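You operate a simulated robot arm through the tools that you are given. There is no shell and no other tool.

You are at the controls of a simulated robot arm. One attempt, no reset.

## Task
Press the padded pack to the card's height, check it with the gauge and slide the bridge back.

Only the result counts: the job must be done as asked and must still hold three seconds after the hand-in. Knocking over, shifting, dropping, spilling or breaking anything else fails it.

## Robot
A 7-joint arm with a fingered hand, fixed in place. Base frame: the origin is at the foot of the arm, x ahead of it, y to its left, z up; the work surface is at about z = 0.8. Readings come in m, rad, newtons and seconds.
Its first joint turns from -2.897 to 2.897 rad. Payload 4.7 kg.
The tool frame sits at the grasp point between the pads (the TCP): z along the fingers, y along the line on which they close. The tips reach 0.036 m beyond it. Largest opening 0.12 m; the body of the gripper starts 0.042 m behind the TCP. The gripper is a hand of 5 fingers: y runs from the thumb to the fingers, the wrist lies at [-0.018, -0.122, -0.21] in the tool frame, and closing takes about 1.5 s.
Orientation is told as [roll, pitch, yaw] about the base's x, y, z axes, in that order, counted from this pose: with the fingers straight down and the wrist toward the robot, the tool's x, y and z point along [0, 1, 0], [1, 0, 0] and [0, 0, -1] of the base frame.

## Interface
- The arm moves only by the tool move_arm. Its argument "moves" is a list of rows, each a list of 2 entries, a list of its own where there are three numbers: the shift along the tool's x, y, z in units of 200 mm (1.0 is 200 mm), then the turn, a rotation vector about the tool's x, y, z in units of 180 degrees (1.0 is 180 degrees). In form: [[[x, y, z], [ax, ay, az]], ...]. A call has 1 to 20 rows; each row is the pose to reach, as a shift and turn from the pose commanded when the call began, along the tool's axes at that moment. "hand" is the closure, from 0 (fully open) to 1 (shut), set as the call begins (left out, the last holds). A call with a number of a shift or a turn outside -1 to 1 is refused whole. Rows are played at 5 a second. More than 0.05 m and 0.15 rad between two rows, or a gripper value outside its range, and nothing of the call is played. A pose out of reach is approached as far as the arm can. The call stops where the force on the tool passes 90 N (or 10 N more than at its start, if that is more) or the arm is blocked; 0.2 s more then pass. The fingers move at their own pace (about 0.045 m/s each) and stop on an object; they squeeze with about 33 N. The grip force told is the motor's: it shows also when the fingers shut on nothing. Time passes only in rows, and 0.2 s behind the last, so rows that repeat a pose let the fingers close. The reply holds the time, the measured pose of the TCP, the force on the tool along the base axes, the opening and the grip force, in the units named above and with some noise, with the torque about the TCP (base axes, N m) and any sound that the robot's microphone picked up.
- Cameras (640 x 400 px; columns grow to the right, rows downward): "scene" is fixed at [0.0504, -0.5003, 1.8671]; the picture's right is [0.58, -0.82, 0.00], its down [-0.50, -0.35, -0.79] and it looks along [0.65, 0.46, -0.61] (base axes); focal length 372 px, centre (320, 200). "wrist" rides on the gripper at [0.072, -0.091, -0.143] in the tool frame; the picture's right is [-0.80, 0.28, -0.52], its down [-0.53, -0.73, 0.43] and it looks along [-0.27, 0.62, 0.74] (tool axes); focal length 234 px, centre (320, 200). There is no depth. A picture from a camera that has moved, and an enlarged one, comes with that camera's place and axes in the base frame and with its lens.
- grab_frame(camera): a new picture of that camera. It takes no simulated time.
- curl_fingers(index, middle, ring, little, thumb_bend, thumb_turn): sets how far each is bent, from 0 (flat) to 1 (curled in); at 0.3 the hand is open as for a grip, at 0.7 the pads meet at the TCP. One left out holds its place. A second passes; each finger stops where it meets its share of the squeeze, and holds until it gets a number again. A gripper value or a shape takes the hand back. It gives what a move gives, with no picture; readings hold the bend of each and the force on index, middle, ring, little, thumb and palm. thumb_turn goes from beside the hand (0) to across from the fingers (1), as for a grip.
- preshape(shape): the hand has 5 fingers and takes this shape, open, in about a second: jaw (thumb against the fingers, like two jaws); tri (thumb and two fingers); tip (a fingertip pinch); poke (one finger out to press); point (the index stretched); flat (the hand flat); cup (the hand cupped); fist (a fist). The gripper value then closes the fingers along that shape, each until it touches; the sizes above hold for jaw. It gives what a move gives, with no picture.
- close_up(camera, box): a new picture of the part [left, top, right, bottom] of that camera's present view, enlarged. It takes no simulated time.
- finish_job(): hands the job in; it is judged then, once.

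Nothing tells you positions but the pictures and the camera data. Unless the task says otherwise, let go and move clear before handing in.

The tools are called after "Call:" by a JSON object that holds its "fn" and its "kwargs". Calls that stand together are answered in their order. move_arm: Moves the arm, as the interface text tells. Its arguments: {"type":"object","properties":{"moves":{"type":"array"},"hand":{"type":"number"}},"required":["moves"]} The other tools are called the same way: preshape (shape) gives the hand a shape; curl_fingers (index, middle, ring, little, thumb_bend, thumb_turn) moves the fingers one by one; grab_frame (camera) takes a picture; close_up (camera, box) takes an enlarged picture of a part of a camera's view; finish_job () hands the job in.

At the start:

```text
time_s: 0.0
eef_pos: [0.587, 0.1477, 1.3935]
ee_rot: [0.001, -0.002, -0.003]
force: [0.5, -0.5, -0.4]
ft_torque: [0.04, -0.01, 0.04]
grip_width: 0.1194
grasp_force: 0.0
shape: jaw
bend: [0.3, 0.3, 0.3, 0.3, 0.3, 0.98]
finger forces: [0.0, 0.0, 0.0, 0.0, 0.0, 0.0]
```

scene: 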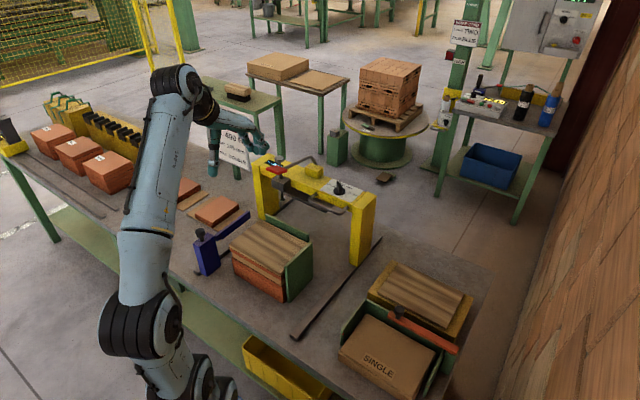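
wrist: 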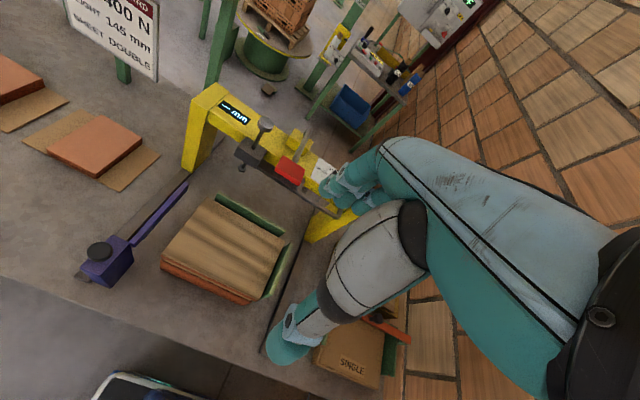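

I see a work table with a yellow bridge on rails, a padded pack in a green fixture, a purple gauge on a slide, and a card with numbers. I'll zoom in on the parts to read the card and understand the mechanism.

Call:
{"fn": "close_up", "kwargs": {"camera": "scene", "box": [180, 120, 400, 340]}}

Call:
{"fn": "close_up", "kwargs": {"camera": "wrist", "box": [60, 0, 200, 90]}}

Call:
{"fn": "close_up", "kwargs": {"camera": "wrist", "box": [160, 70, 360, 240]}}

Call:
{"fn": "close_up", "kwargs": {"camera": "wrist", "box": [60, 180, 320, 340]}}

Call:
{"fn": "close_up", "kwargs": {"camera": "scene", "box": [240, 140, 360, 220]}}

Call:
{"fn": "close_up", "kwargs": {"camera": "scene", "box": [280, 230, 500, 400]}}

```text
1.82 times, centred on (290, 230) of scene
camera zoom: at [0.0504, -0.5003, 1.8671], right [0.58, -0.82, 0.0], down [-0.5, -0.35, -0.79], along [0.65, 0.46, -0.61], focal length 676 px, centre (374, 146)
```

zoom: 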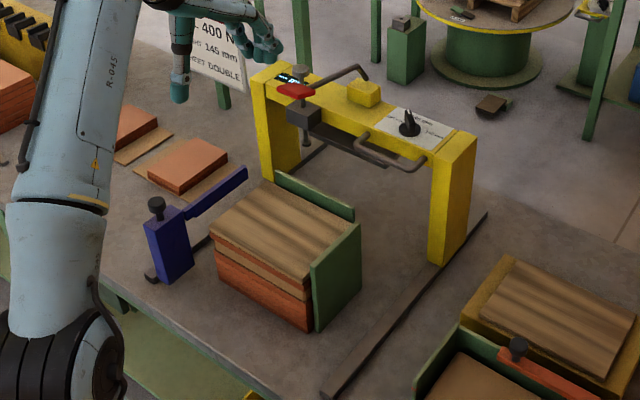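

```text
4.44 times, centred on (130, 45) of wrist
camera zoom: at [0.4955, 0.2196, 1.5361], right [0.28, -0.8, 0.53], down [-0.73, -0.53, -0.43], along [0.62, -0.27, -0.74], focal length 1041 px, centre (1164, 889)
```

zoom: 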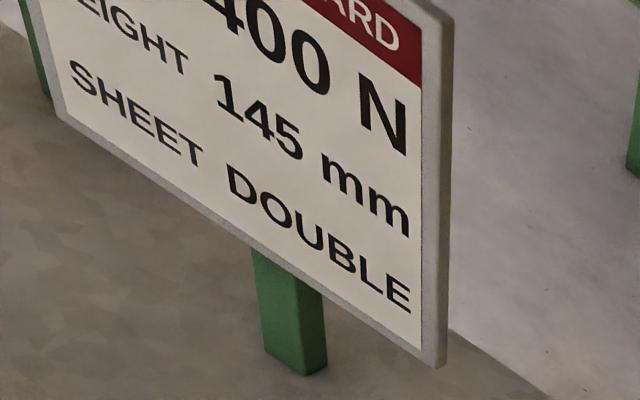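

```text
2.35 times, centred on (260, 155) of wrist
camera zoom: at [0.4955, 0.2196, 1.5361], right [0.28, -0.8, 0.53], down [-0.73, -0.53, -0.43], along [0.62, -0.27, -0.74], focal length 551 px, centre (461, 306)
```

zoom: 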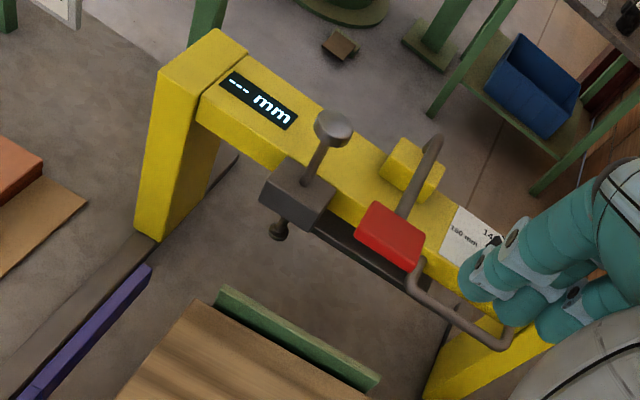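

```text
2.46 times, centred on (190, 260) of wrist
camera zoom: at [0.4955, 0.2196, 1.5361], right [0.28, -0.8, 0.53], down [-0.73, -0.53, -0.43], along [0.62, -0.27, -0.74], focal length 576 px, centre (640, 52)
```

zoom: 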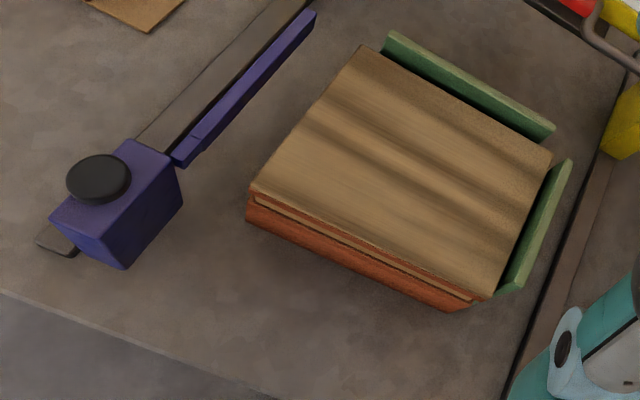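

```text
5.00 times, centred on (300, 180) of scene
camera zoom: at [0.0504, -0.5003, 1.8671], right [0.58, -0.82, 0.0], down [-0.5, -0.35, -0.79], along [0.65, 0.46, -0.61], focal length 1858 px, centre (420, 300)
```

zoom: 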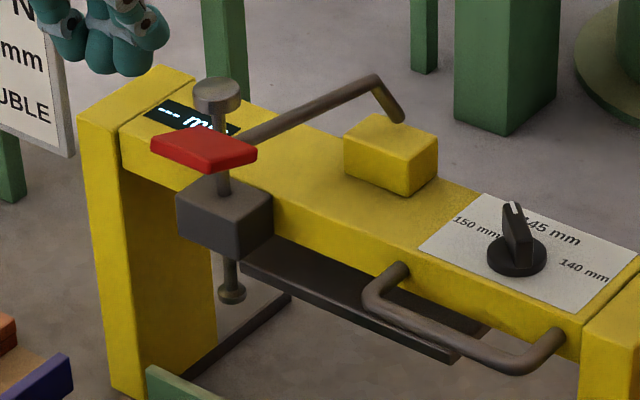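

```text
2.35 times, centred on (390, 315) of scene
camera zoom: at [0.0504, -0.5003, 1.8671], right [0.58, -0.82, 0.0], down [-0.5, -0.35, -0.79], along [0.65, 0.46, -0.61], focal length 874 px, centre (155, -71)
```

zoom: 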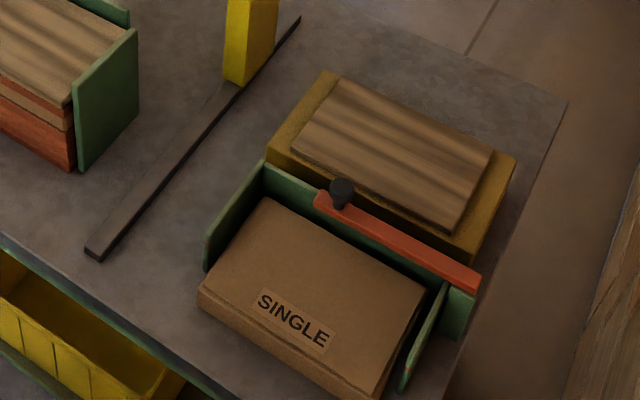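

I see the card (400 N, 145 mm, SHEET DOUBLE), the bridge with a selector knob, red lever, plunger gauge and display at about x 0.93, and the pack at about x 0.73, y 0.20. Before moving I'll take closer looks at the details.

Call:
{"fn": "close_up", "kwargs": {"camera": "scene", "box": [200, 110, 280, 180]}}

Call:
{"fn": "close_up", "kwargs": {"camera": "scene", "box": [180, 200, 320, 310]}}

Call:
{"fn": "close_up", "kwargs": {"camera": "scene", "box": [0, 80, 220, 240]}}

Call:
{"fn": "close_up", "kwargs": {"camera": "scene", "box": [400, 0, 600, 150]}}

Call:
{"fn": "close_up", "kwargs": {"camera": "wrist", "box": [60, 0, 180, 80]}}

Call:
{"fn": "close_up", "kwargs": {"camera": "wrist", "box": [280, 120, 360, 220]}}

```text
5.71 times, centred on (240, 145) of scene
camera zoom: at [0.0504, -0.5003, 1.8671], right [0.58, -0.82, 0.0], down [-0.5, -0.35, -0.79], along [0.65, 0.46, -0.61], focal length 2123 px, centre (777, 514)
```

zoom: 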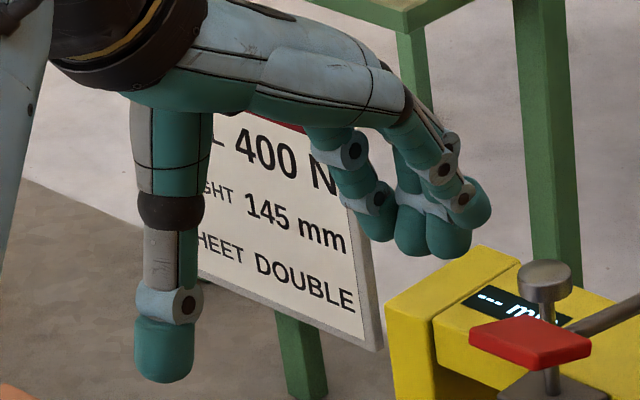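

```text
3.64 times, centred on (250, 255) of scene
camera zoom: at [0.0504, -0.5003, 1.8671], right [0.58, -0.82, 0.0], down [-0.5, -0.35, -0.79], along [0.65, 0.46, -0.61], focal length 1351 px, centre (574, 0)
```

zoom: 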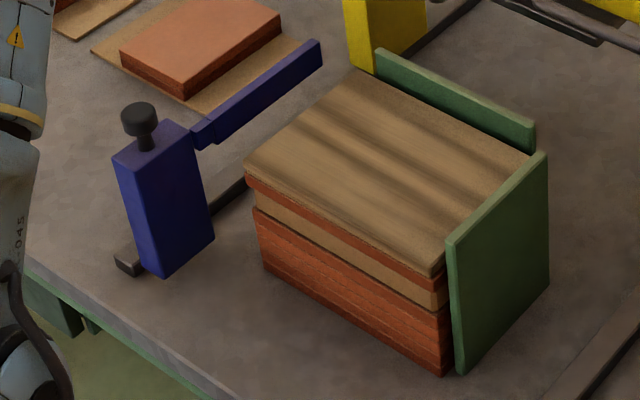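

```text
2.50 times, centred on (110, 160) of scene
camera zoom: at [0.0504, -0.5003, 1.8671], right [0.58, -0.82, 0.0], down [-0.5, -0.35, -0.79], along [0.65, 0.46, -0.61], focal length 929 px, centre (845, 300)
```

zoom: 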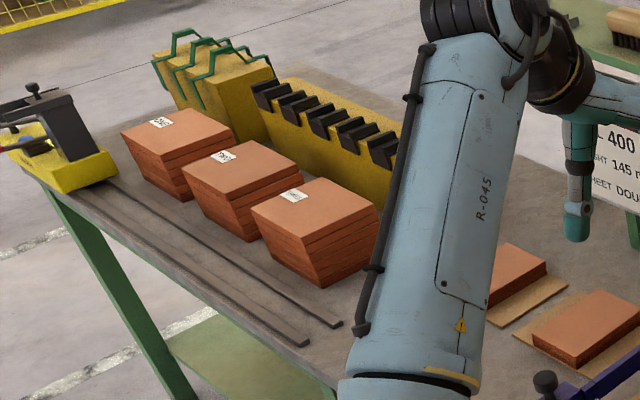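

```text
2.67 times, centred on (500, 75) of scene
camera zoom: at [0.0504, -0.5003, 1.8671], right [0.58, -0.82, 0.0], down [-0.5, -0.35, -0.79], along [0.65, 0.46, -0.61], focal length 991 px, centre (-160, 533)
```

zoom: 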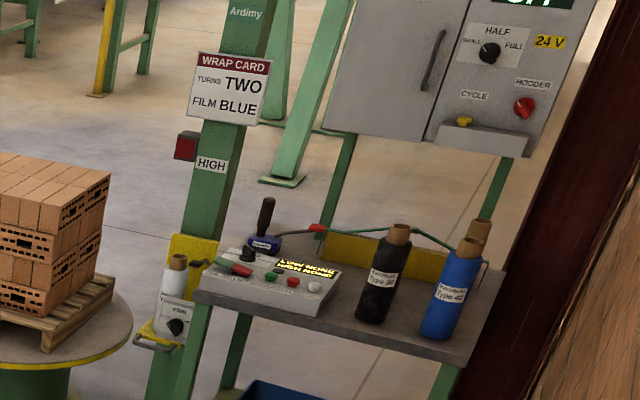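

```text
5.00 times, centred on (120, 40) of wrist
camera zoom: at [0.4955, 0.2196, 1.5361], right [0.28, -0.8, 0.53], down [-0.73, -0.53, -0.43], along [0.62, -0.27, -0.74], focal length 1171 px, centre (1320, 1000)
```

zoom: 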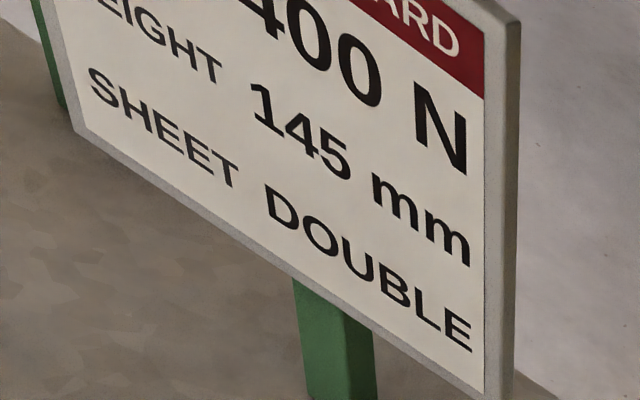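

```text
4.00 times, centred on (320, 170) of wrist
camera zoom: at [0.4955, 0.2196, 1.5361], right [0.28, -0.8, 0.53], down [-0.73, -0.53, -0.43], along [0.62, -0.27, -0.74], focal length 937 px, centre (320, 320)
```

zoom: 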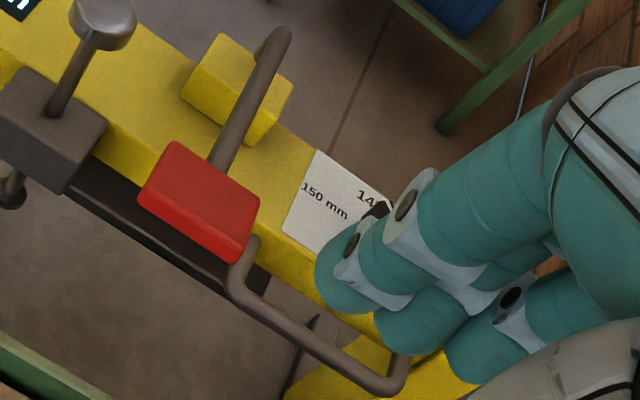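

The card reads 145 mm. The bridge has a selector dial (150/145/140), a red press lever and a plunger gauge, and the purple stop stands at about (0.57, 0.36). I'll shift the hand sideways for a better look at the dial and mechanisms.

Call:
{"fn": "move_arm", "kwargs": {"moves": [[[-0.2, 0, 0], [0, 0, 0]], [[-0.4, 0, 0], [0, 0, 0]], [[-0.6, 0, 0], [0, 0, 0]], [[-0.8, 0, 0], [0, 0, 0]], [[-0.9, 0, 0], [0, 0, 0]]]}}

Call:
{"fn": "grab_frame", "kwargs": {"camera": "wrist"}}

Call:
{"fn": "grab_frame", "kwargs": {"camera": "scene"}}

```text
time_s: 1.2
eef_pos: [0.5868, -0.0335, 1.3957]
ee_rot: [0.0, -0.001, 0.0]
force: [-0.8, 0.6, 0.4]
ft_torque: [-0.02, -0.01, -0.04]
grip_width: 0.1194
grasp_force: 0.1
shape: jaw
bend: [0.3, 0.3, 0.3, 0.3, 0.3, 0.98]
finger forces: [0.0, 0.0, 0.0, 0.0, 0.0, 0.0]
```

```text
taken
camera wrist: at [0.4954, 0.0382, 1.5374], right [0.28, -0.8, 0.53], down [-0.73, -0.53, -0.43], along [0.62, -0.27, -0.74], focal length 234 px, centre (320, 200)
```

wrist: 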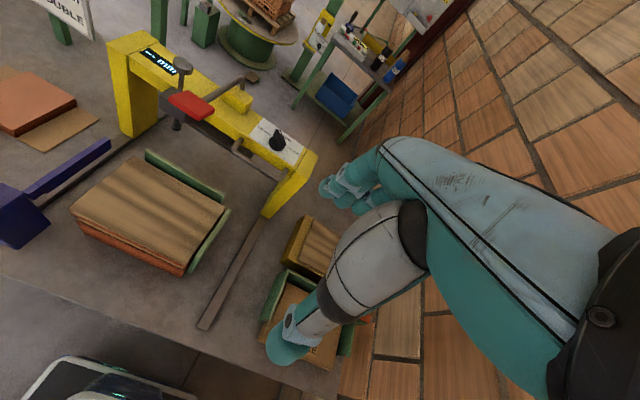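

```text
taken
```

scene: 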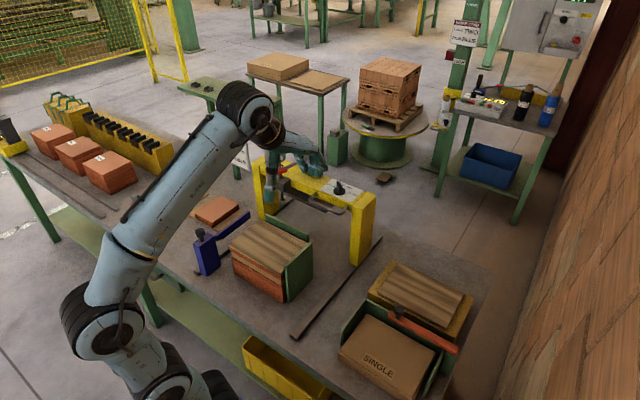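

Call:
{"fn": "close_up", "kwargs": {"camera": "wrist", "box": [100, 20, 330, 220]}}

Call:
{"fn": "close_up", "kwargs": {"camera": "wrist", "box": [240, 110, 310, 180]}}

Call:
{"fn": "close_up", "kwargs": {"camera": "wrist", "box": [0, 130, 240, 290]}}

Call:
{"fn": "close_up", "kwargs": {"camera": "wrist", "box": [130, 30, 280, 140]}}

Call:
{"fn": "close_up", "kwargs": {"camera": "scene", "box": [250, 160, 390, 280]}}

```text
2.00 times, centred on (215, 120) of wrist
camera zoom: at [0.4954, 0.0382, 1.5374], right [0.28, -0.8, 0.53], down [-0.73, -0.53, -0.43], along [0.62, -0.27, -0.74], focal length 468 px, centre (530, 360)
```

zoom: 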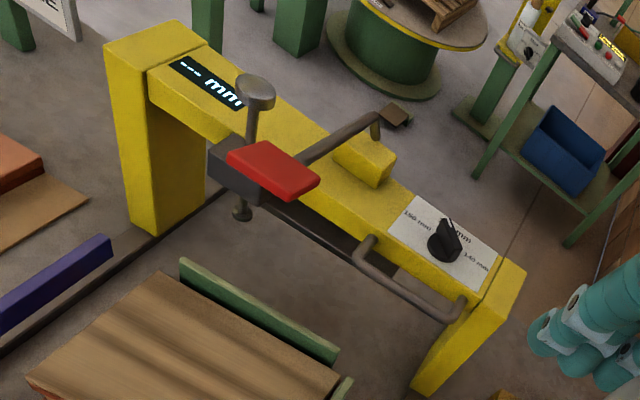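

```text
5.71 times, centred on (275, 145) of wrist
camera zoom: at [0.4954, 0.0382, 1.5374], right [0.28, -0.8, 0.53], down [-0.73, -0.53, -0.43], along [0.62, -0.27, -0.74], focal length 1338 px, centre (577, 514)
```

zoom: 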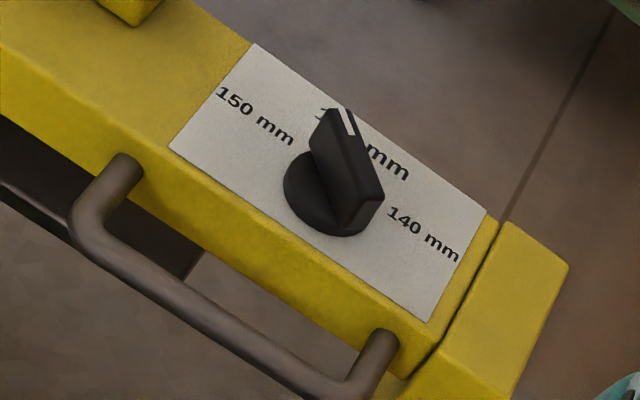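

```text
2.50 times, centred on (120, 210) of wrist
camera zoom: at [0.4954, 0.0382, 1.5374], right [0.28, -0.8, 0.53], down [-0.73, -0.53, -0.43], along [0.62, -0.27, -0.74], focal length 585 px, centre (820, 175)
```

zoom: 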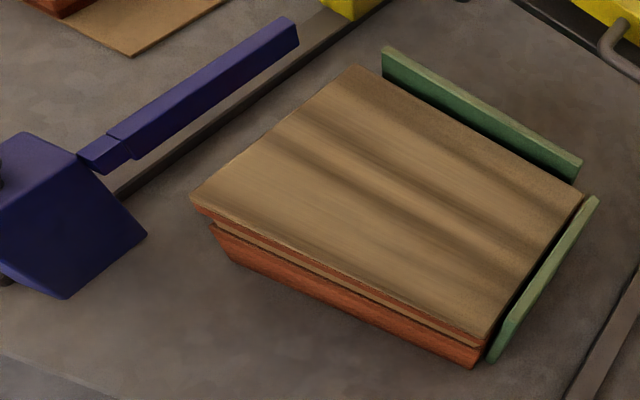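

```text
3.64 times, centred on (205, 85) of wrist
camera zoom: at [0.4954, 0.0382, 1.5374], right [0.28, -0.8, 0.53], down [-0.73, -0.53, -0.43], along [0.62, -0.27, -0.74], focal length 852 px, centre (738, 618)
```

zoom: 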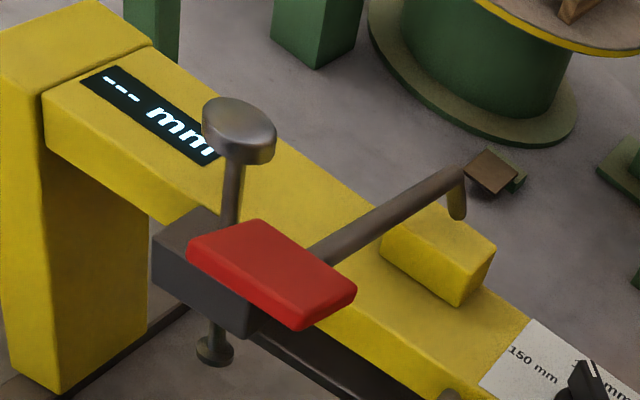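

```text
3.33 times, centred on (320, 220) of scene
camera zoom: at [0.0504, -0.5003, 1.8671], right [0.58, -0.82, 0.0], down [-0.5, -0.35, -0.79], along [0.65, 0.46, -0.61], focal length 1238 px, centre (320, 133)
```

zoom: 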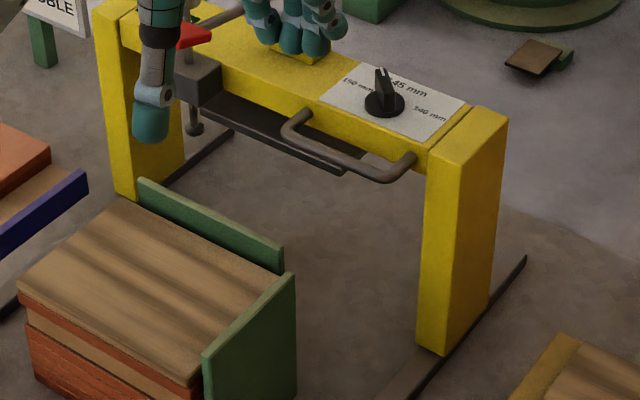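

The dial pointer seems to point towards 150 mm (about 50° away from the 145 label), so it needs turning; the bridge beam is near x 0.95, the handle at about (0.857, 0.046, 1.087), the lever paddle at (0.775, 0.18, 1.22) and the gauge knob at (0.889, 0.264, 1.18). I'll tilt the hand back for a flatter view of the bridge, pack and purple stop.

Call:
{"fn": "move_arm", "kwargs": {"moves": [[[0.125, -0.104, 0.09], [-0.02, 0, 0]], [[0.25, -0.208, 0.18], [-0.04, 0, 0]], [[0.375, -0.312, 0.27], [-0.06, 0, 0]], [[0.5, -0.416, 0.36], [-0.08, 0, 0]], [[0.625, -0.52, 0.45], [-0.1, 0, 0]], [[0.75, -0.625, 0.55], [-0.12, 0, 0]], [[0.875, -0.73, 0.64], [-0.14, 0, 0]], [[1.0, -0.835, 0.73], [-0.15, 0, 0]]]}}

Call:
{"fn": "grab_frame", "kwargs": {"camera": "wrist"}}

Call:
{"fn": "grab_frame", "kwargs": {"camera": "scene"}}

```text
time_s: 3.2
eef_pos: [0.4534, 0.1223, 1.2459]
ee_rot: [0.003, -0.475, -0.238]
force: [0.9, 0.1, -0.3]
ft_torque: [0.02, 0.03, -0.03]
grip_width: 0.1201
grasp_force: 0.0
shape: jaw
bend: [0.3, 0.3, 0.3, 0.3, 0.3, 0.97]
finger forces: [0.1, 0.0, 0.0, 0.0, 0.0, 0.0]
stopped in row 8: the arm was blocked; the commanded pose is now the measured one
```

```text
taken
camera wrist: at [0.3277, 0.2266, 1.3317], right [-0.18, -0.79, 0.59], down [-0.57, -0.41, -0.71], along [0.8, -0.46, -0.37], focal length 234 px, centre (320, 200)
```

wrist: 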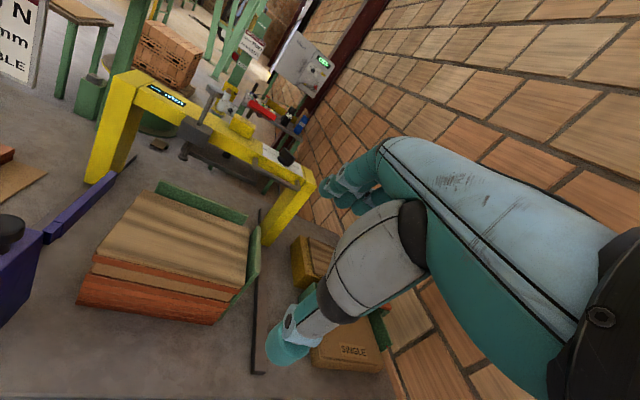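

```text
taken
```

scene: 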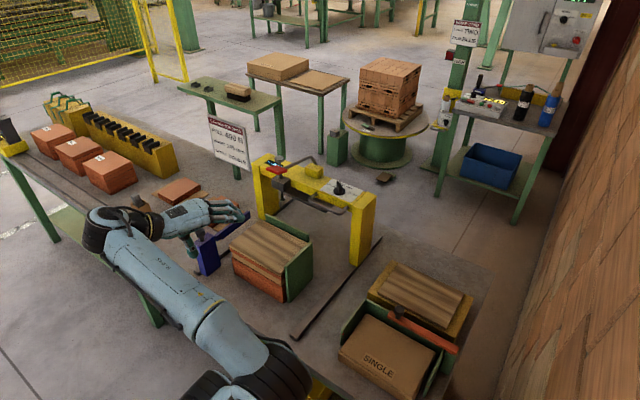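

The arm reached a joint limit but nothing was touched; the view from here is useful. I'll look closely at the bridge, the pack, the purple stop and the card.

Call:
{"fn": "close_up", "kwargs": {"camera": "wrist", "box": [80, 60, 330, 220]}}

Call:
{"fn": "close_up", "kwargs": {"camera": "wrist", "box": [0, 160, 280, 340]}}

Call:
{"fn": "close_up", "kwargs": {"camera": "scene", "box": [195, 100, 265, 180]}}

Call:
{"fn": "close_up", "kwargs": {"camera": "wrist", "box": [160, 80, 320, 190]}}

```text
2.50 times, centred on (205, 140) of wrist
camera zoom: at [0.3277, 0.2266, 1.3317], right [-0.18, -0.79, 0.59], down [-0.57, -0.41, -0.71], along [0.8, -0.46, -0.37], focal length 585 px, centre (608, 350)
```

zoom: 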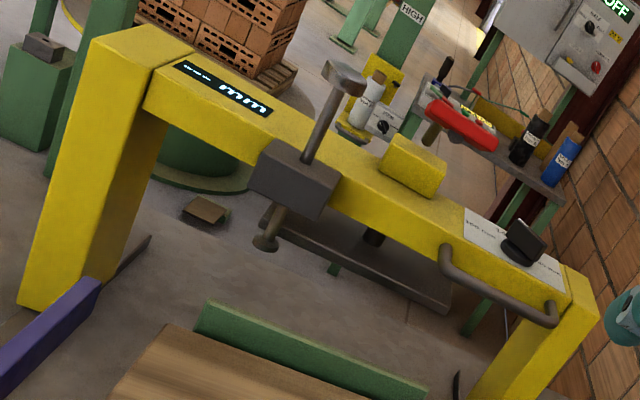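

```text
2.22 times, centred on (140, 250) of wrist
camera zoom: at [0.3277, 0.2266, 1.3317], right [-0.18, -0.79, 0.59], down [-0.57, -0.41, -0.71], along [0.8, -0.46, -0.37], focal length 520 px, centre (720, 89)
```

zoom: 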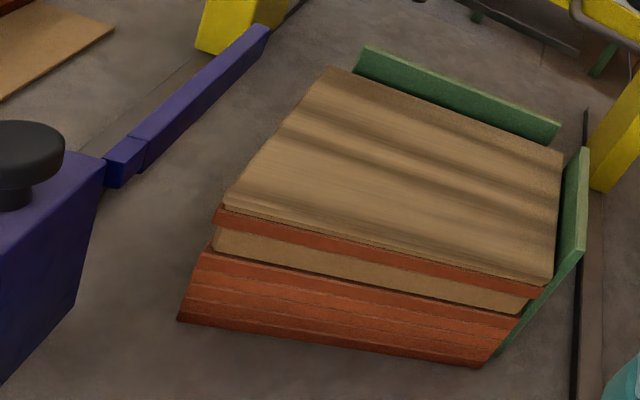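

```text
5.00 times, centred on (230, 140) of scene
camera zoom: at [0.0504, -0.5003, 1.8671], right [0.58, -0.82, 0.0], down [-0.5, -0.35, -0.79], along [0.65, 0.46, -0.61], focal length 1858 px, centre (770, 500)
```

zoom: 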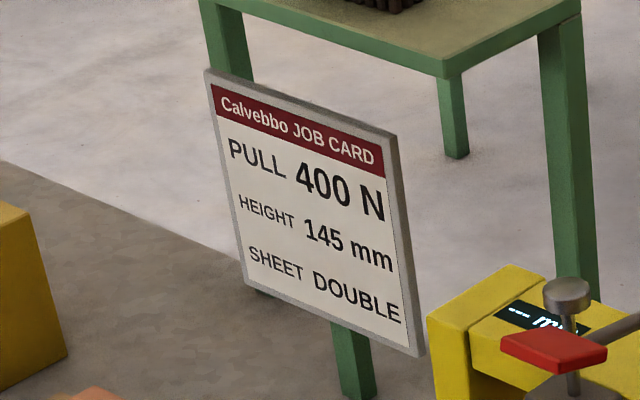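

```text
3.64 times, centred on (240, 135) of wrist
camera zoom: at [0.3277, 0.2266, 1.3317], right [-0.18, -0.79, 0.59], down [-0.57, -0.41, -0.71], along [0.8, -0.46, -0.37], focal length 852 px, centre (611, 436)
```

zoom: 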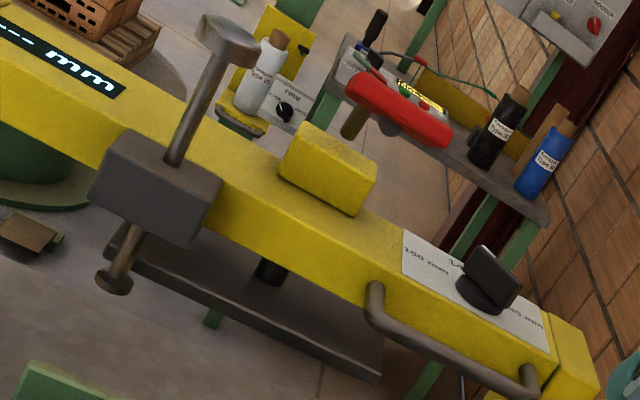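

The card's height is 145 mm, the dial seems to stand at 150, and the pack is about 0.16 m tall, centred near (0.70, 0.17). I'll bring the hand back to a neutral pose and try the one-finger shape, to see where its fingertip lies before using it on the bridge.

Call:
{"fn": "move_arm", "kwargs": {"moves": [[[0.001, 0.127, -0.03], [0.03, 0.0036, -0.015]], [[0.002, 0.254, -0.06], [0.06, 0.0072, -0.03]], [[0.003, 0.38, -0.09], [0.09, 0.0108, -0.0455]], [[0.004, 0.507, -0.12], [0.12, 0.0144, -0.06]], [[0.005, 0.633, -0.147], [0.1512, 0.018, -0.0758]]]}}

Call:
{"fn": "preshape", "kwargs": {"shape": "poke"}}

Call:
{"fn": "grab_frame", "kwargs": {"camera": "wrist"}}

Call:
{"fn": "close_up", "kwargs": {"camera": "scene", "box": [160, 100, 380, 240]}}

```text
time_s: 4.4
eef_pos: [0.55, 0.1004, 1.3295]
ee_rot: [0.003, 0.001, 0.011]
force: [-0.7, 0.0, 1.2]
ft_torque: [0.03, -0.07, -0.02]
grip_width: 0.1201
grasp_force: 0.1
shape: jaw
bend: [0.3, 0.3, 0.3, 0.3, 0.3, 0.98]
finger forces: [0.0, 0.0, 0.1, 0.0, 0.0, 0.0]
```

```text
time_s: 5.3
eef_pos: [0.5516, 0.1005, 1.329]
ee_rot: [0.002, 0.001, 0.009]
force: [0.7, -0.7, 0.2]
ft_torque: [-0.02, -0.02, -0.02]
grip_width: 0.0
grasp_force: 0.0
shape: poke
bend: [0.7, 0.7, 0.99, 0.99, 1.0, 1.0]
finger forces: [0.1, 0.0, 0.0, 0.0, 0.1, 0.1]
```

```text
taken
camera wrist: at [0.4588, 0.1712, 1.4719], right [0.29, -0.8, 0.52], down [-0.73, -0.54, -0.42], along [0.62, -0.26, -0.74], focal length 234 px, centre (320, 200)
```

wrist: 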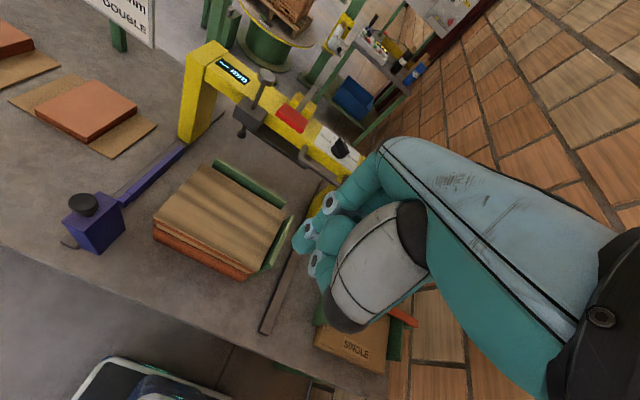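

```text
2.86 times, centred on (270, 170) of scene
camera zoom: at [0.0504, -0.5003, 1.8671], right [0.58, -0.82, 0.0], down [-0.5, -0.35, -0.79], along [0.65, 0.46, -0.61], focal length 1062 px, centre (463, 286)
```

zoom: 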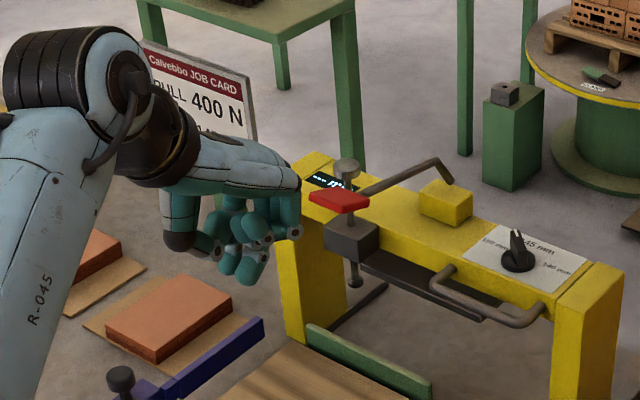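

In the poke shape two fingertips hang at the grasp point. I'll look at the "tri" shape next, since a narrow thumb-and-two-finger grip should fit between the posts of the bridge's handle.

Call:
{"fn": "preshape", "kwargs": {"shape": "tri"}}

Call:
{"fn": "grab_frame", "kwargs": {"camera": "wrist"}}

Call:
{"fn": "close_up", "kwargs": {"camera": "scene", "box": [160, 100, 380, 240]}}

Call:
{"fn": "close_up", "kwargs": {"camera": "wrist", "box": [160, 30, 440, 220]}}

```text
time_s: 6.2
eef_pos: [0.5503, 0.0999, 1.3301]
ee_rot: [0.002, 0.001, 0.009]
force: [0.1, -0.3, -0.1]
ft_torque: [-0.04, -0.03, 0.02]
grip_width: 0.1198
grasp_force: 0.0
shape: tri
bend: [0.3, 0.3, 0.99, 0.99, 0.3, 0.98]
finger forces: [0.1, 0.1, 0.0, 0.1, 0.0, 0.0]
```

```text
taken
camera wrist: at [0.4588, 0.1713, 1.4719], right [0.29, -0.8, 0.52], down [-0.73, -0.54, -0.42], along [0.62, -0.26, -0.74], focal length 234 px, centre (320, 200)
```

wrist: 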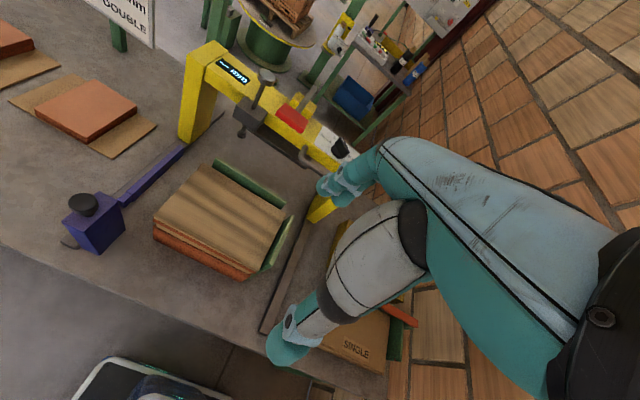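

```text
2.86 times, centred on (270, 170) of scene
camera zoom: at [0.0504, -0.5003, 1.8671], right [0.58, -0.82, 0.0], down [-0.5, -0.35, -0.79], along [0.65, 0.46, -0.61], focal length 1062 px, centre (463, 286)
```

zoom: 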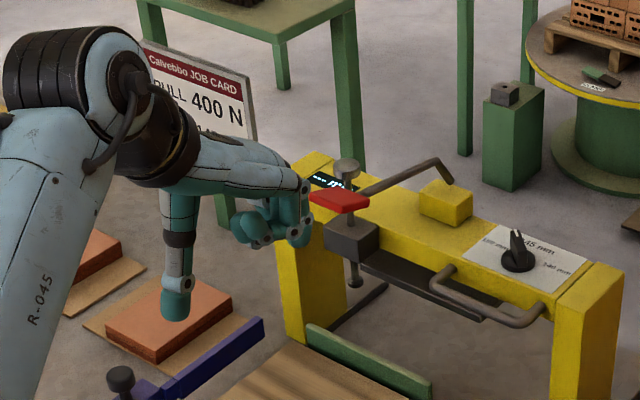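

```text
2.11 times, centred on (300, 125) of wrist
camera zoom: at [0.4588, 0.1713, 1.4719], right [0.29, -0.8, 0.52], down [-0.73, -0.54, -0.42], along [0.62, -0.26, -0.74], focal length 493 px, centre (362, 358)
```

zoom: 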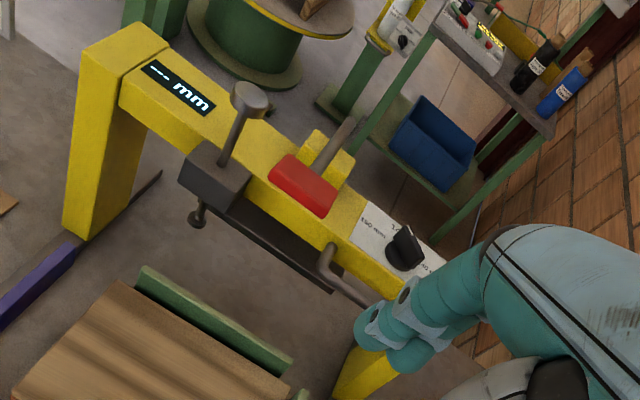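

The hand is finger-hook shaped: at open bend the last finger links hang almost straight down when the hand is pitched about 30° forward, so two fingers can hook behind the handle bar. I'll pitch the hand in free air to measure where the fingertips really are.

Call:
{"fn": "move_arm", "kwargs": {"moves": [[[0, 0.1, 0], [-0.04, 0, 0]], [[0, 0.2, 0], [-0.08, 0, 0]], [[0, 0.3, 0], [-0.12, 0, 0]], [[0, 0.4, 0], [-0.1667, 0, 0]]]}}

Call:
{"fn": "grab_frame", "kwargs": {"camera": "wrist"}}

Call:
{"fn": "close_up", "kwargs": {"camera": "scene", "box": [190, 110, 350, 220]}}

Call:
{"fn": "close_up", "kwargs": {"camera": "wrist", "box": [160, 30, 440, 220]}}

```text
time_s: 7.2
eef_pos: [0.6303, 0.1023, 1.3302]
ee_rot: [0.003, -0.525, 0.007]
force: [0.4, 0.0, 0.0]
ft_torque: [0.0, 0.0, 0.04]
grip_width: 0.12
grasp_force: 0.2
shape: tri
bend: [0.3, 0.3, 0.99, 0.99, 0.3, 0.98]
finger forces: [0.1, 0.0, 0.0, 0.0, 0.1, 0.0]
```

```text
taken
camera wrist: at [0.4788, 0.1721, 1.4084], right [-0.01, -0.81, 0.59], down [-0.42, -0.53, -0.74], along [0.91, -0.26, -0.33], focal length 234 px, centre (320, 200)
```

wrist: 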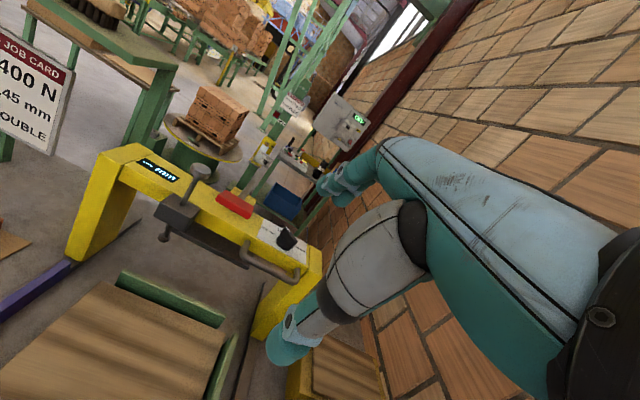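

```text
3.64 times, centred on (270, 165) of scene
camera zoom: at [0.0504, -0.5003, 1.8671], right [0.58, -0.82, 0.0], down [-0.5, -0.35, -0.79], along [0.65, 0.46, -0.61], focal length 1351 px, centre (502, 327)
```

zoom: 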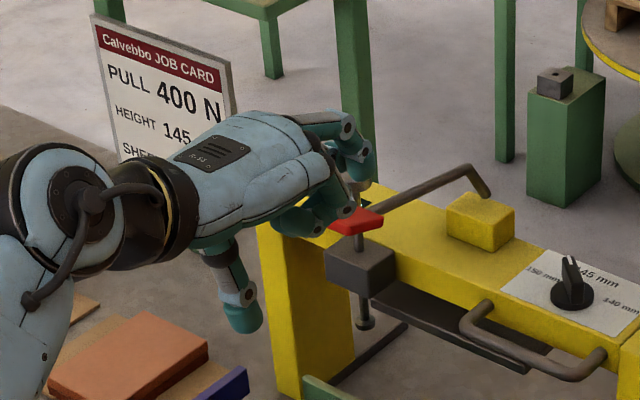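

```text
2.11 times, centred on (300, 125) of wrist
camera zoom: at [0.4788, 0.1721, 1.4084], right [-0.01, -0.81, 0.59], down [-0.42, -0.53, -0.74], along [0.91, -0.26, -0.33], focal length 493 px, centre (362, 358)
```

zoom: 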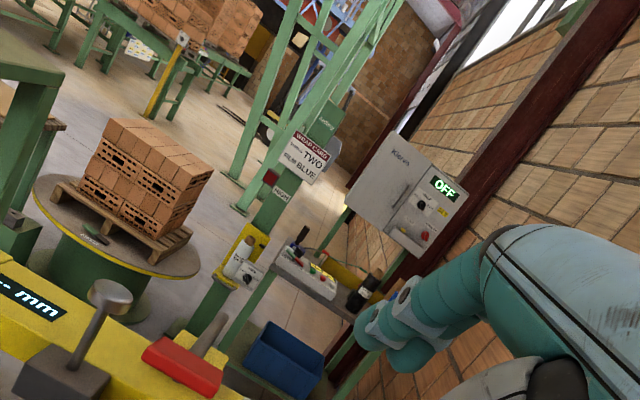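

Call:
{"fn": "close_up", "kwargs": {"camera": "scene", "box": [250, 135, 310, 175]}}

Call:
{"fn": "close_up", "kwargs": {"camera": "wrist", "box": [300, 130, 440, 220]}}

Call:
{"fn": "close_up", "kwargs": {"camera": "wrist", "box": [60, 130, 340, 310]}}

```text
10.00 times, centred on (280, 155) of scene
camera zoom: at [0.0504, -0.5003, 1.8671], right [0.58, -0.82, 0.0], down [-0.5, -0.35, -0.79], along [0.65, 0.46, -0.61], focal length 3715 px, centre (720, 650)
```

zoom: 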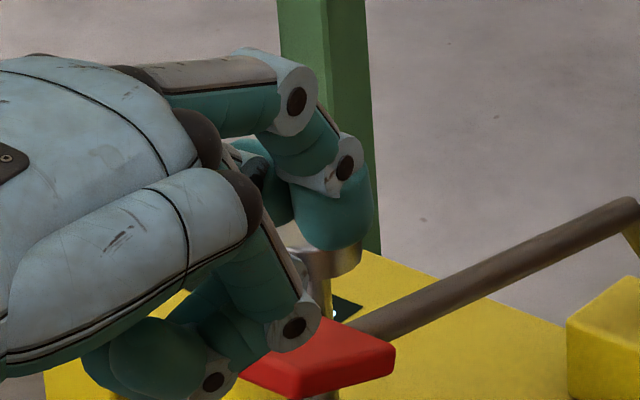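

```text
4.44 times, centred on (370, 175) of wrist
camera zoom: at [0.4788, 0.1721, 1.4084], right [-0.01, -0.81, 0.59], down [-0.42, -0.53, -0.74], along [0.91, -0.26, -0.33], focal length 1041 px, centre (98, 311)
```

zoom: 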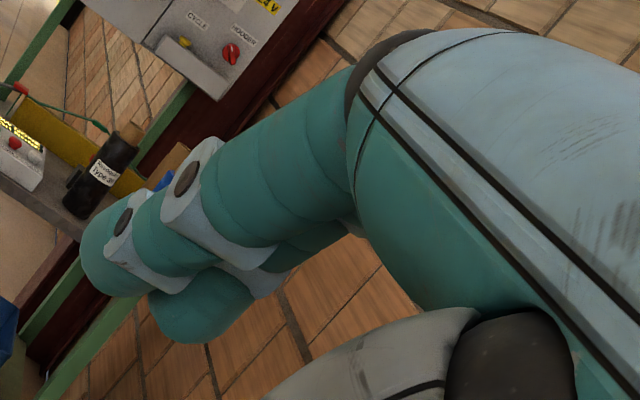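

```text
2.22 times, centred on (200, 220) of wrist
camera zoom: at [0.4788, 0.1721, 1.4084], right [-0.01, -0.81, 0.59], down [-0.42, -0.53, -0.74], along [0.91, -0.26, -0.33], focal length 520 px, centre (587, 156)
```

zoom: 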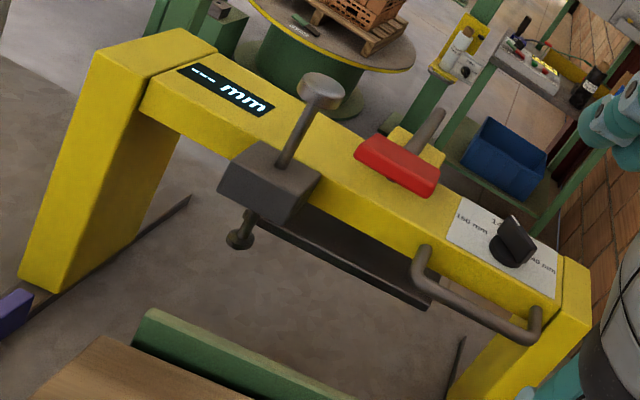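

The bridge parts are clearly seen and the two hooking fingers measure about 0.075 m ahead of the TCP. I'll move right and then forward/down towards the handle (about x 0.857, y 0.06, z 1.083), staying clear of the red paddle.

Call:
{"fn": "move_arm", "kwargs": {"moves": [[[-0.2, 0, 0], [0, 0, 0]], [[-0.2, 0.033, 0.193], [0, 0, 0]], [[-0.2, 0.066, 0.385], [0, 0, 0]], [[-0.2, 0.099, 0.578], [0, 0, 0]], [[-0.2, 0.132, 0.77], [0, 0, 0]]]}}

Call:
{"fn": "grab_frame", "kwargs": {"camera": "wrist"}}

Call:
{"fn": "close_up", "kwargs": {"camera": "scene", "box": [230, 130, 390, 240]}}

```text
time_s: 8.4
eef_pos: [0.731, 0.0609, 1.2101]
ee_rot: [0.004, -0.524, 0.008]
force: [-0.4, 0.2, 0.4]
ft_torque: [-0.03, -0.01, -0.01]
grip_width: 0.1197
grasp_force: 0.0
shape: tri
bend: [0.3, 0.3, 0.99, 0.99, 0.3, 0.98]
finger forces: [0.0, 0.1, 0.0, 0.0, 0.0, 0.0]
```

```text
taken
camera wrist: at [0.5794, 0.1311, 1.2887], right [-0.01, -0.81, 0.59], down [-0.42, -0.53, -0.74], along [0.91, -0.26, -0.33], focal length 234 px, centre (320, 200)
```

wrist: 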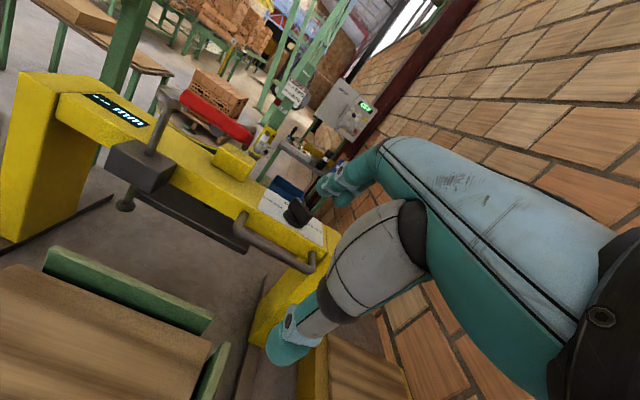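

```text
3.64 times, centred on (310, 185) of scene
camera zoom: at [0.0504, -0.5003, 1.8671], right [0.58, -0.82, 0.0], down [-0.5, -0.35, -0.79], along [0.65, 0.46, -0.61], focal length 1351 px, centre (356, 254)
```

zoom: 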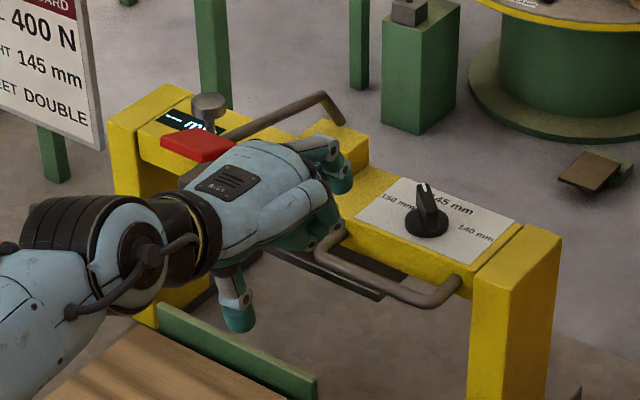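

The hand is right of the paddle and above the bar; by triangulation the bar is at about (0.864, 0.055, 1.079) and the beam face at x 0.905. I'll move to a spot just above the gap and check the alignment.

Call:
{"fn": "move_arm", "kwargs": {"moves": [[[0, 0.05, 0.183], [0, 0, 0]], [[0, 0.1, 0.366], [0, 0, 0]], [[0, 0.148, 0.548], [0, 0, 0]]]}}

Call:
{"fn": "grab_frame", "kwargs": {"camera": "wrist"}}

Call:
{"fn": "close_up", "kwargs": {"camera": "scene", "box": [280, 150, 380, 220]}}

```text
time_s: 9.2
eef_pos: [0.8112, 0.062, 1.1297]
ee_rot: [0.006, -0.524, 0.004]
force: [1.0, -0.2, 0.4]
ft_torque: [-0.01, 0.03, 0.02]
grip_width: 0.12
grasp_force: 0.1
shape: tri
bend: [0.3, 0.3, 0.99, 0.99, 0.3, 0.98]
finger forces: [0.0, 0.0, 0.0, 0.1, 0.0, 0.0]
```

```text
taken
camera wrist: at [0.6593, 0.1331, 1.2079], right [-0.01, -0.81, 0.59], down [-0.42, -0.53, -0.74], along [0.91, -0.26, -0.33], focal length 234 px, centre (320, 200)
```

wrist: 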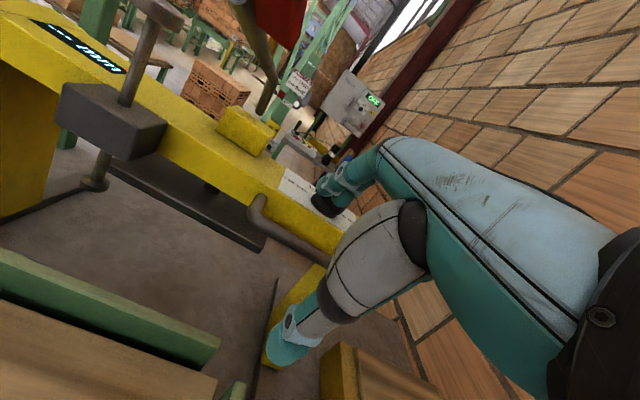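

```text
5.71 times, centred on (330, 185) of scene
camera zoom: at [0.0504, -0.5003, 1.8671], right [0.58, -0.82, 0.0], down [-0.5, -0.35, -0.79], along [0.65, 0.46, -0.61], focal length 2123 px, centre (263, 286)
```

zoom: 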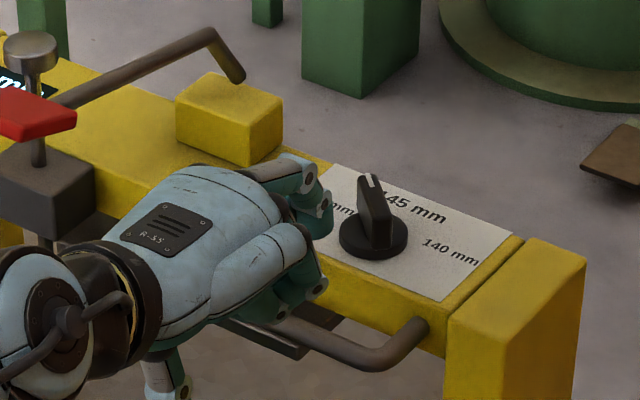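

The fingers hover over the gap between bar and beam. I'll lower by 4 cm and check again before going in.

Call:
{"fn": "move_arm", "kwargs": {"moves": [[[0, -0.05, 0.0865], [0, 0, 0]], [[0, -0.1, 0.173], [0, 0, 0]]]}}

Call:
{"fn": "close_up", "kwargs": {"camera": "scene", "box": [300, 170, 370, 220]}}

Call:
{"fn": "close_up", "kwargs": {"camera": "wrist", "box": [220, 120, 400, 280]}}

```text
time_s: 9.8
eef_pos: [0.8127, 0.0616, 1.0881]
ee_rot: [0.002, -0.522, 0.006]
force: [-0.2, 0.0, 0.6]
ft_torque: [0.02, 0.01, -0.03]
grip_width: 0.1201
grasp_force: 0.0
shape: tri
bend: [0.3, 0.3, 0.99, 0.99, 0.3, 0.98]
finger forces: [0.1, 0.0, 0.0, 0.0, 0.0, 0.0]
```

```text
8.00 times, centred on (335, 195) of scene
camera zoom: at [0.0504, -0.5003, 1.8671], right [0.58, -0.82, 0.0], down [-0.5, -0.35, -0.79], along [0.65, 0.46, -0.61], focal length 2972 px, centre (200, 240)
```

zoom: 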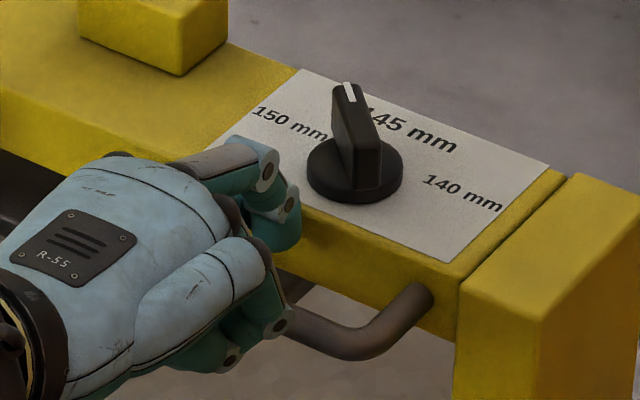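

```text
2.50 times, centred on (310, 200) of wrist
camera zoom: at [0.6615, 0.1323, 1.167], right [-0.01, -0.81, 0.59], down [-0.42, -0.53, -0.73], along [0.91, -0.26, -0.33], focal length 585 px, centre (345, 200)
```

zoom: 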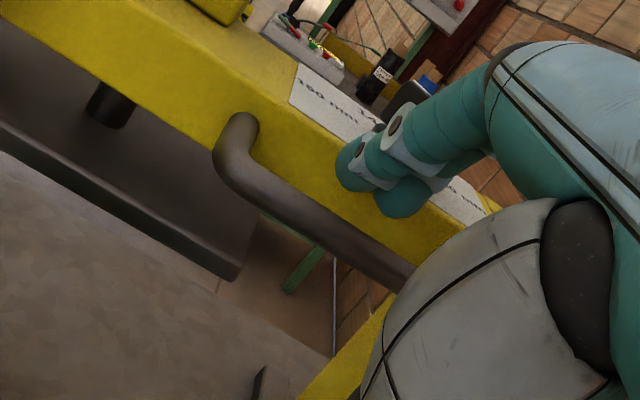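

The fingertips sit between bar and beam face in both views. I'll lower them slowly into the gap and watch the force.

Call:
{"fn": "move_arm", "kwargs": {"moves": [[[0, -0.025, 0.0433], [0, 0, 0]], [[0, -0.045, 0.078], [0, 0, 0]], [[0, -0.045, 0.078], [0, 0, 0]]]}}

Call:
{"fn": "close_up", "kwargs": {"camera": "wrist", "box": [220, 120, 400, 280]}}

Call:
{"fn": "close_up", "kwargs": {"camera": "scene", "box": [300, 170, 370, 220]}}

```text
time_s: 10.6
eef_pos: [0.811, 0.0646, 1.07]
ee_rot: [0.002, -0.524, 0.008]
force: [-0.4, 0.2, 1.1]
ft_torque: [0.0, -0.05, 0.02]
grip_width: 0.1201
grasp_force: 0.0
shape: tri
bend: [0.3, 0.3, 0.99, 0.99, 0.3, 0.98]
finger forces: [0.6, 0.0, 0.0, 0.1, 0.1, 0.0]
```

```text
2.50 times, centred on (310, 200) of wrist
camera zoom: at [0.6601, 0.134, 1.1488], right [-0.01, -0.81, 0.59], down [-0.42, -0.53, -0.73], along [0.91, -0.26, -0.33], focal length 585 px, centre (345, 200)
```

zoom: 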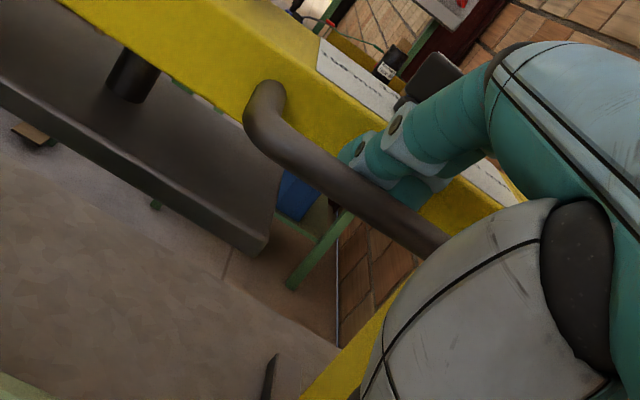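

```text
8.00 times, centred on (335, 195) of scene
camera zoom: at [0.0504, -0.5003, 1.8671], right [0.58, -0.82, 0.0], down [-0.5, -0.35, -0.79], along [0.65, 0.46, -0.61], focal length 2972 px, centre (200, 240)
```

zoom: 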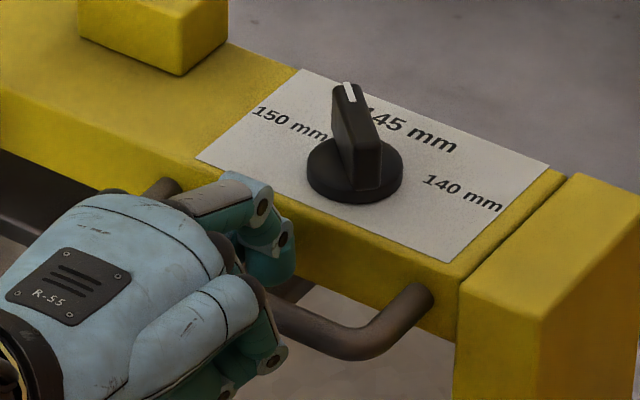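

The fingertips are now behind the bar with hardly any contact force. I'll go about 1.2 cm deeper and then begin a short, gentle pull.

Call:
{"fn": "move_arm", "kwargs": {"moves": [[[0, -0.015, 0.026], [0, 0, 0]], [[0, -0.03, 0.052], [0, 0, 0]], [[0, -0.03, 0.052], [0, 0, 0]]]}}

Call:
{"fn": "close_up", "kwargs": {"camera": "wrist", "box": [220, 120, 400, 280]}}

```text
time_s: 11.4
eef_pos: [0.8108, 0.0633, 1.0604]
ee_rot: [0.004, -0.527, 0.005]
force: [-1.1, 1.0, 14.0]
ft_torque: [0.14, -0.78, 0.05]
grip_width: 0.1198
grasp_force: 0.0
shape: tri
bend: [0.26, 0.3, 0.99, 0.99, 0.3, 0.98]
finger forces: [10.7, 0.0, 0.1, 0.1, 0.0, 0.1]
```

```text
2.50 times, centred on (310, 200) of wrist
camera zoom: at [0.6588, 0.133, 1.1386], right [-0.01, -0.81, 0.59], down [-0.42, -0.53, -0.74], along [0.91, -0.26, -0.33], focal length 585 px, centre (345, 200)
```

zoom: 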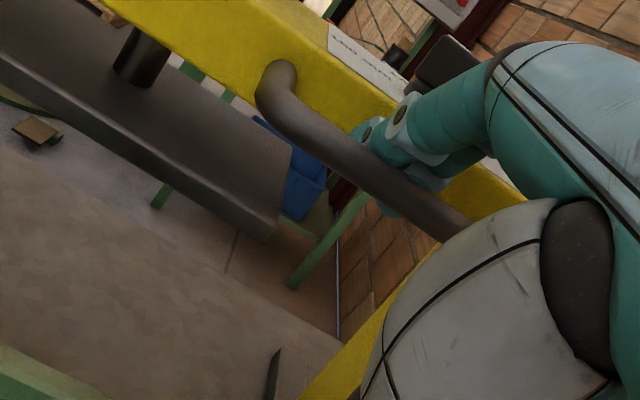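

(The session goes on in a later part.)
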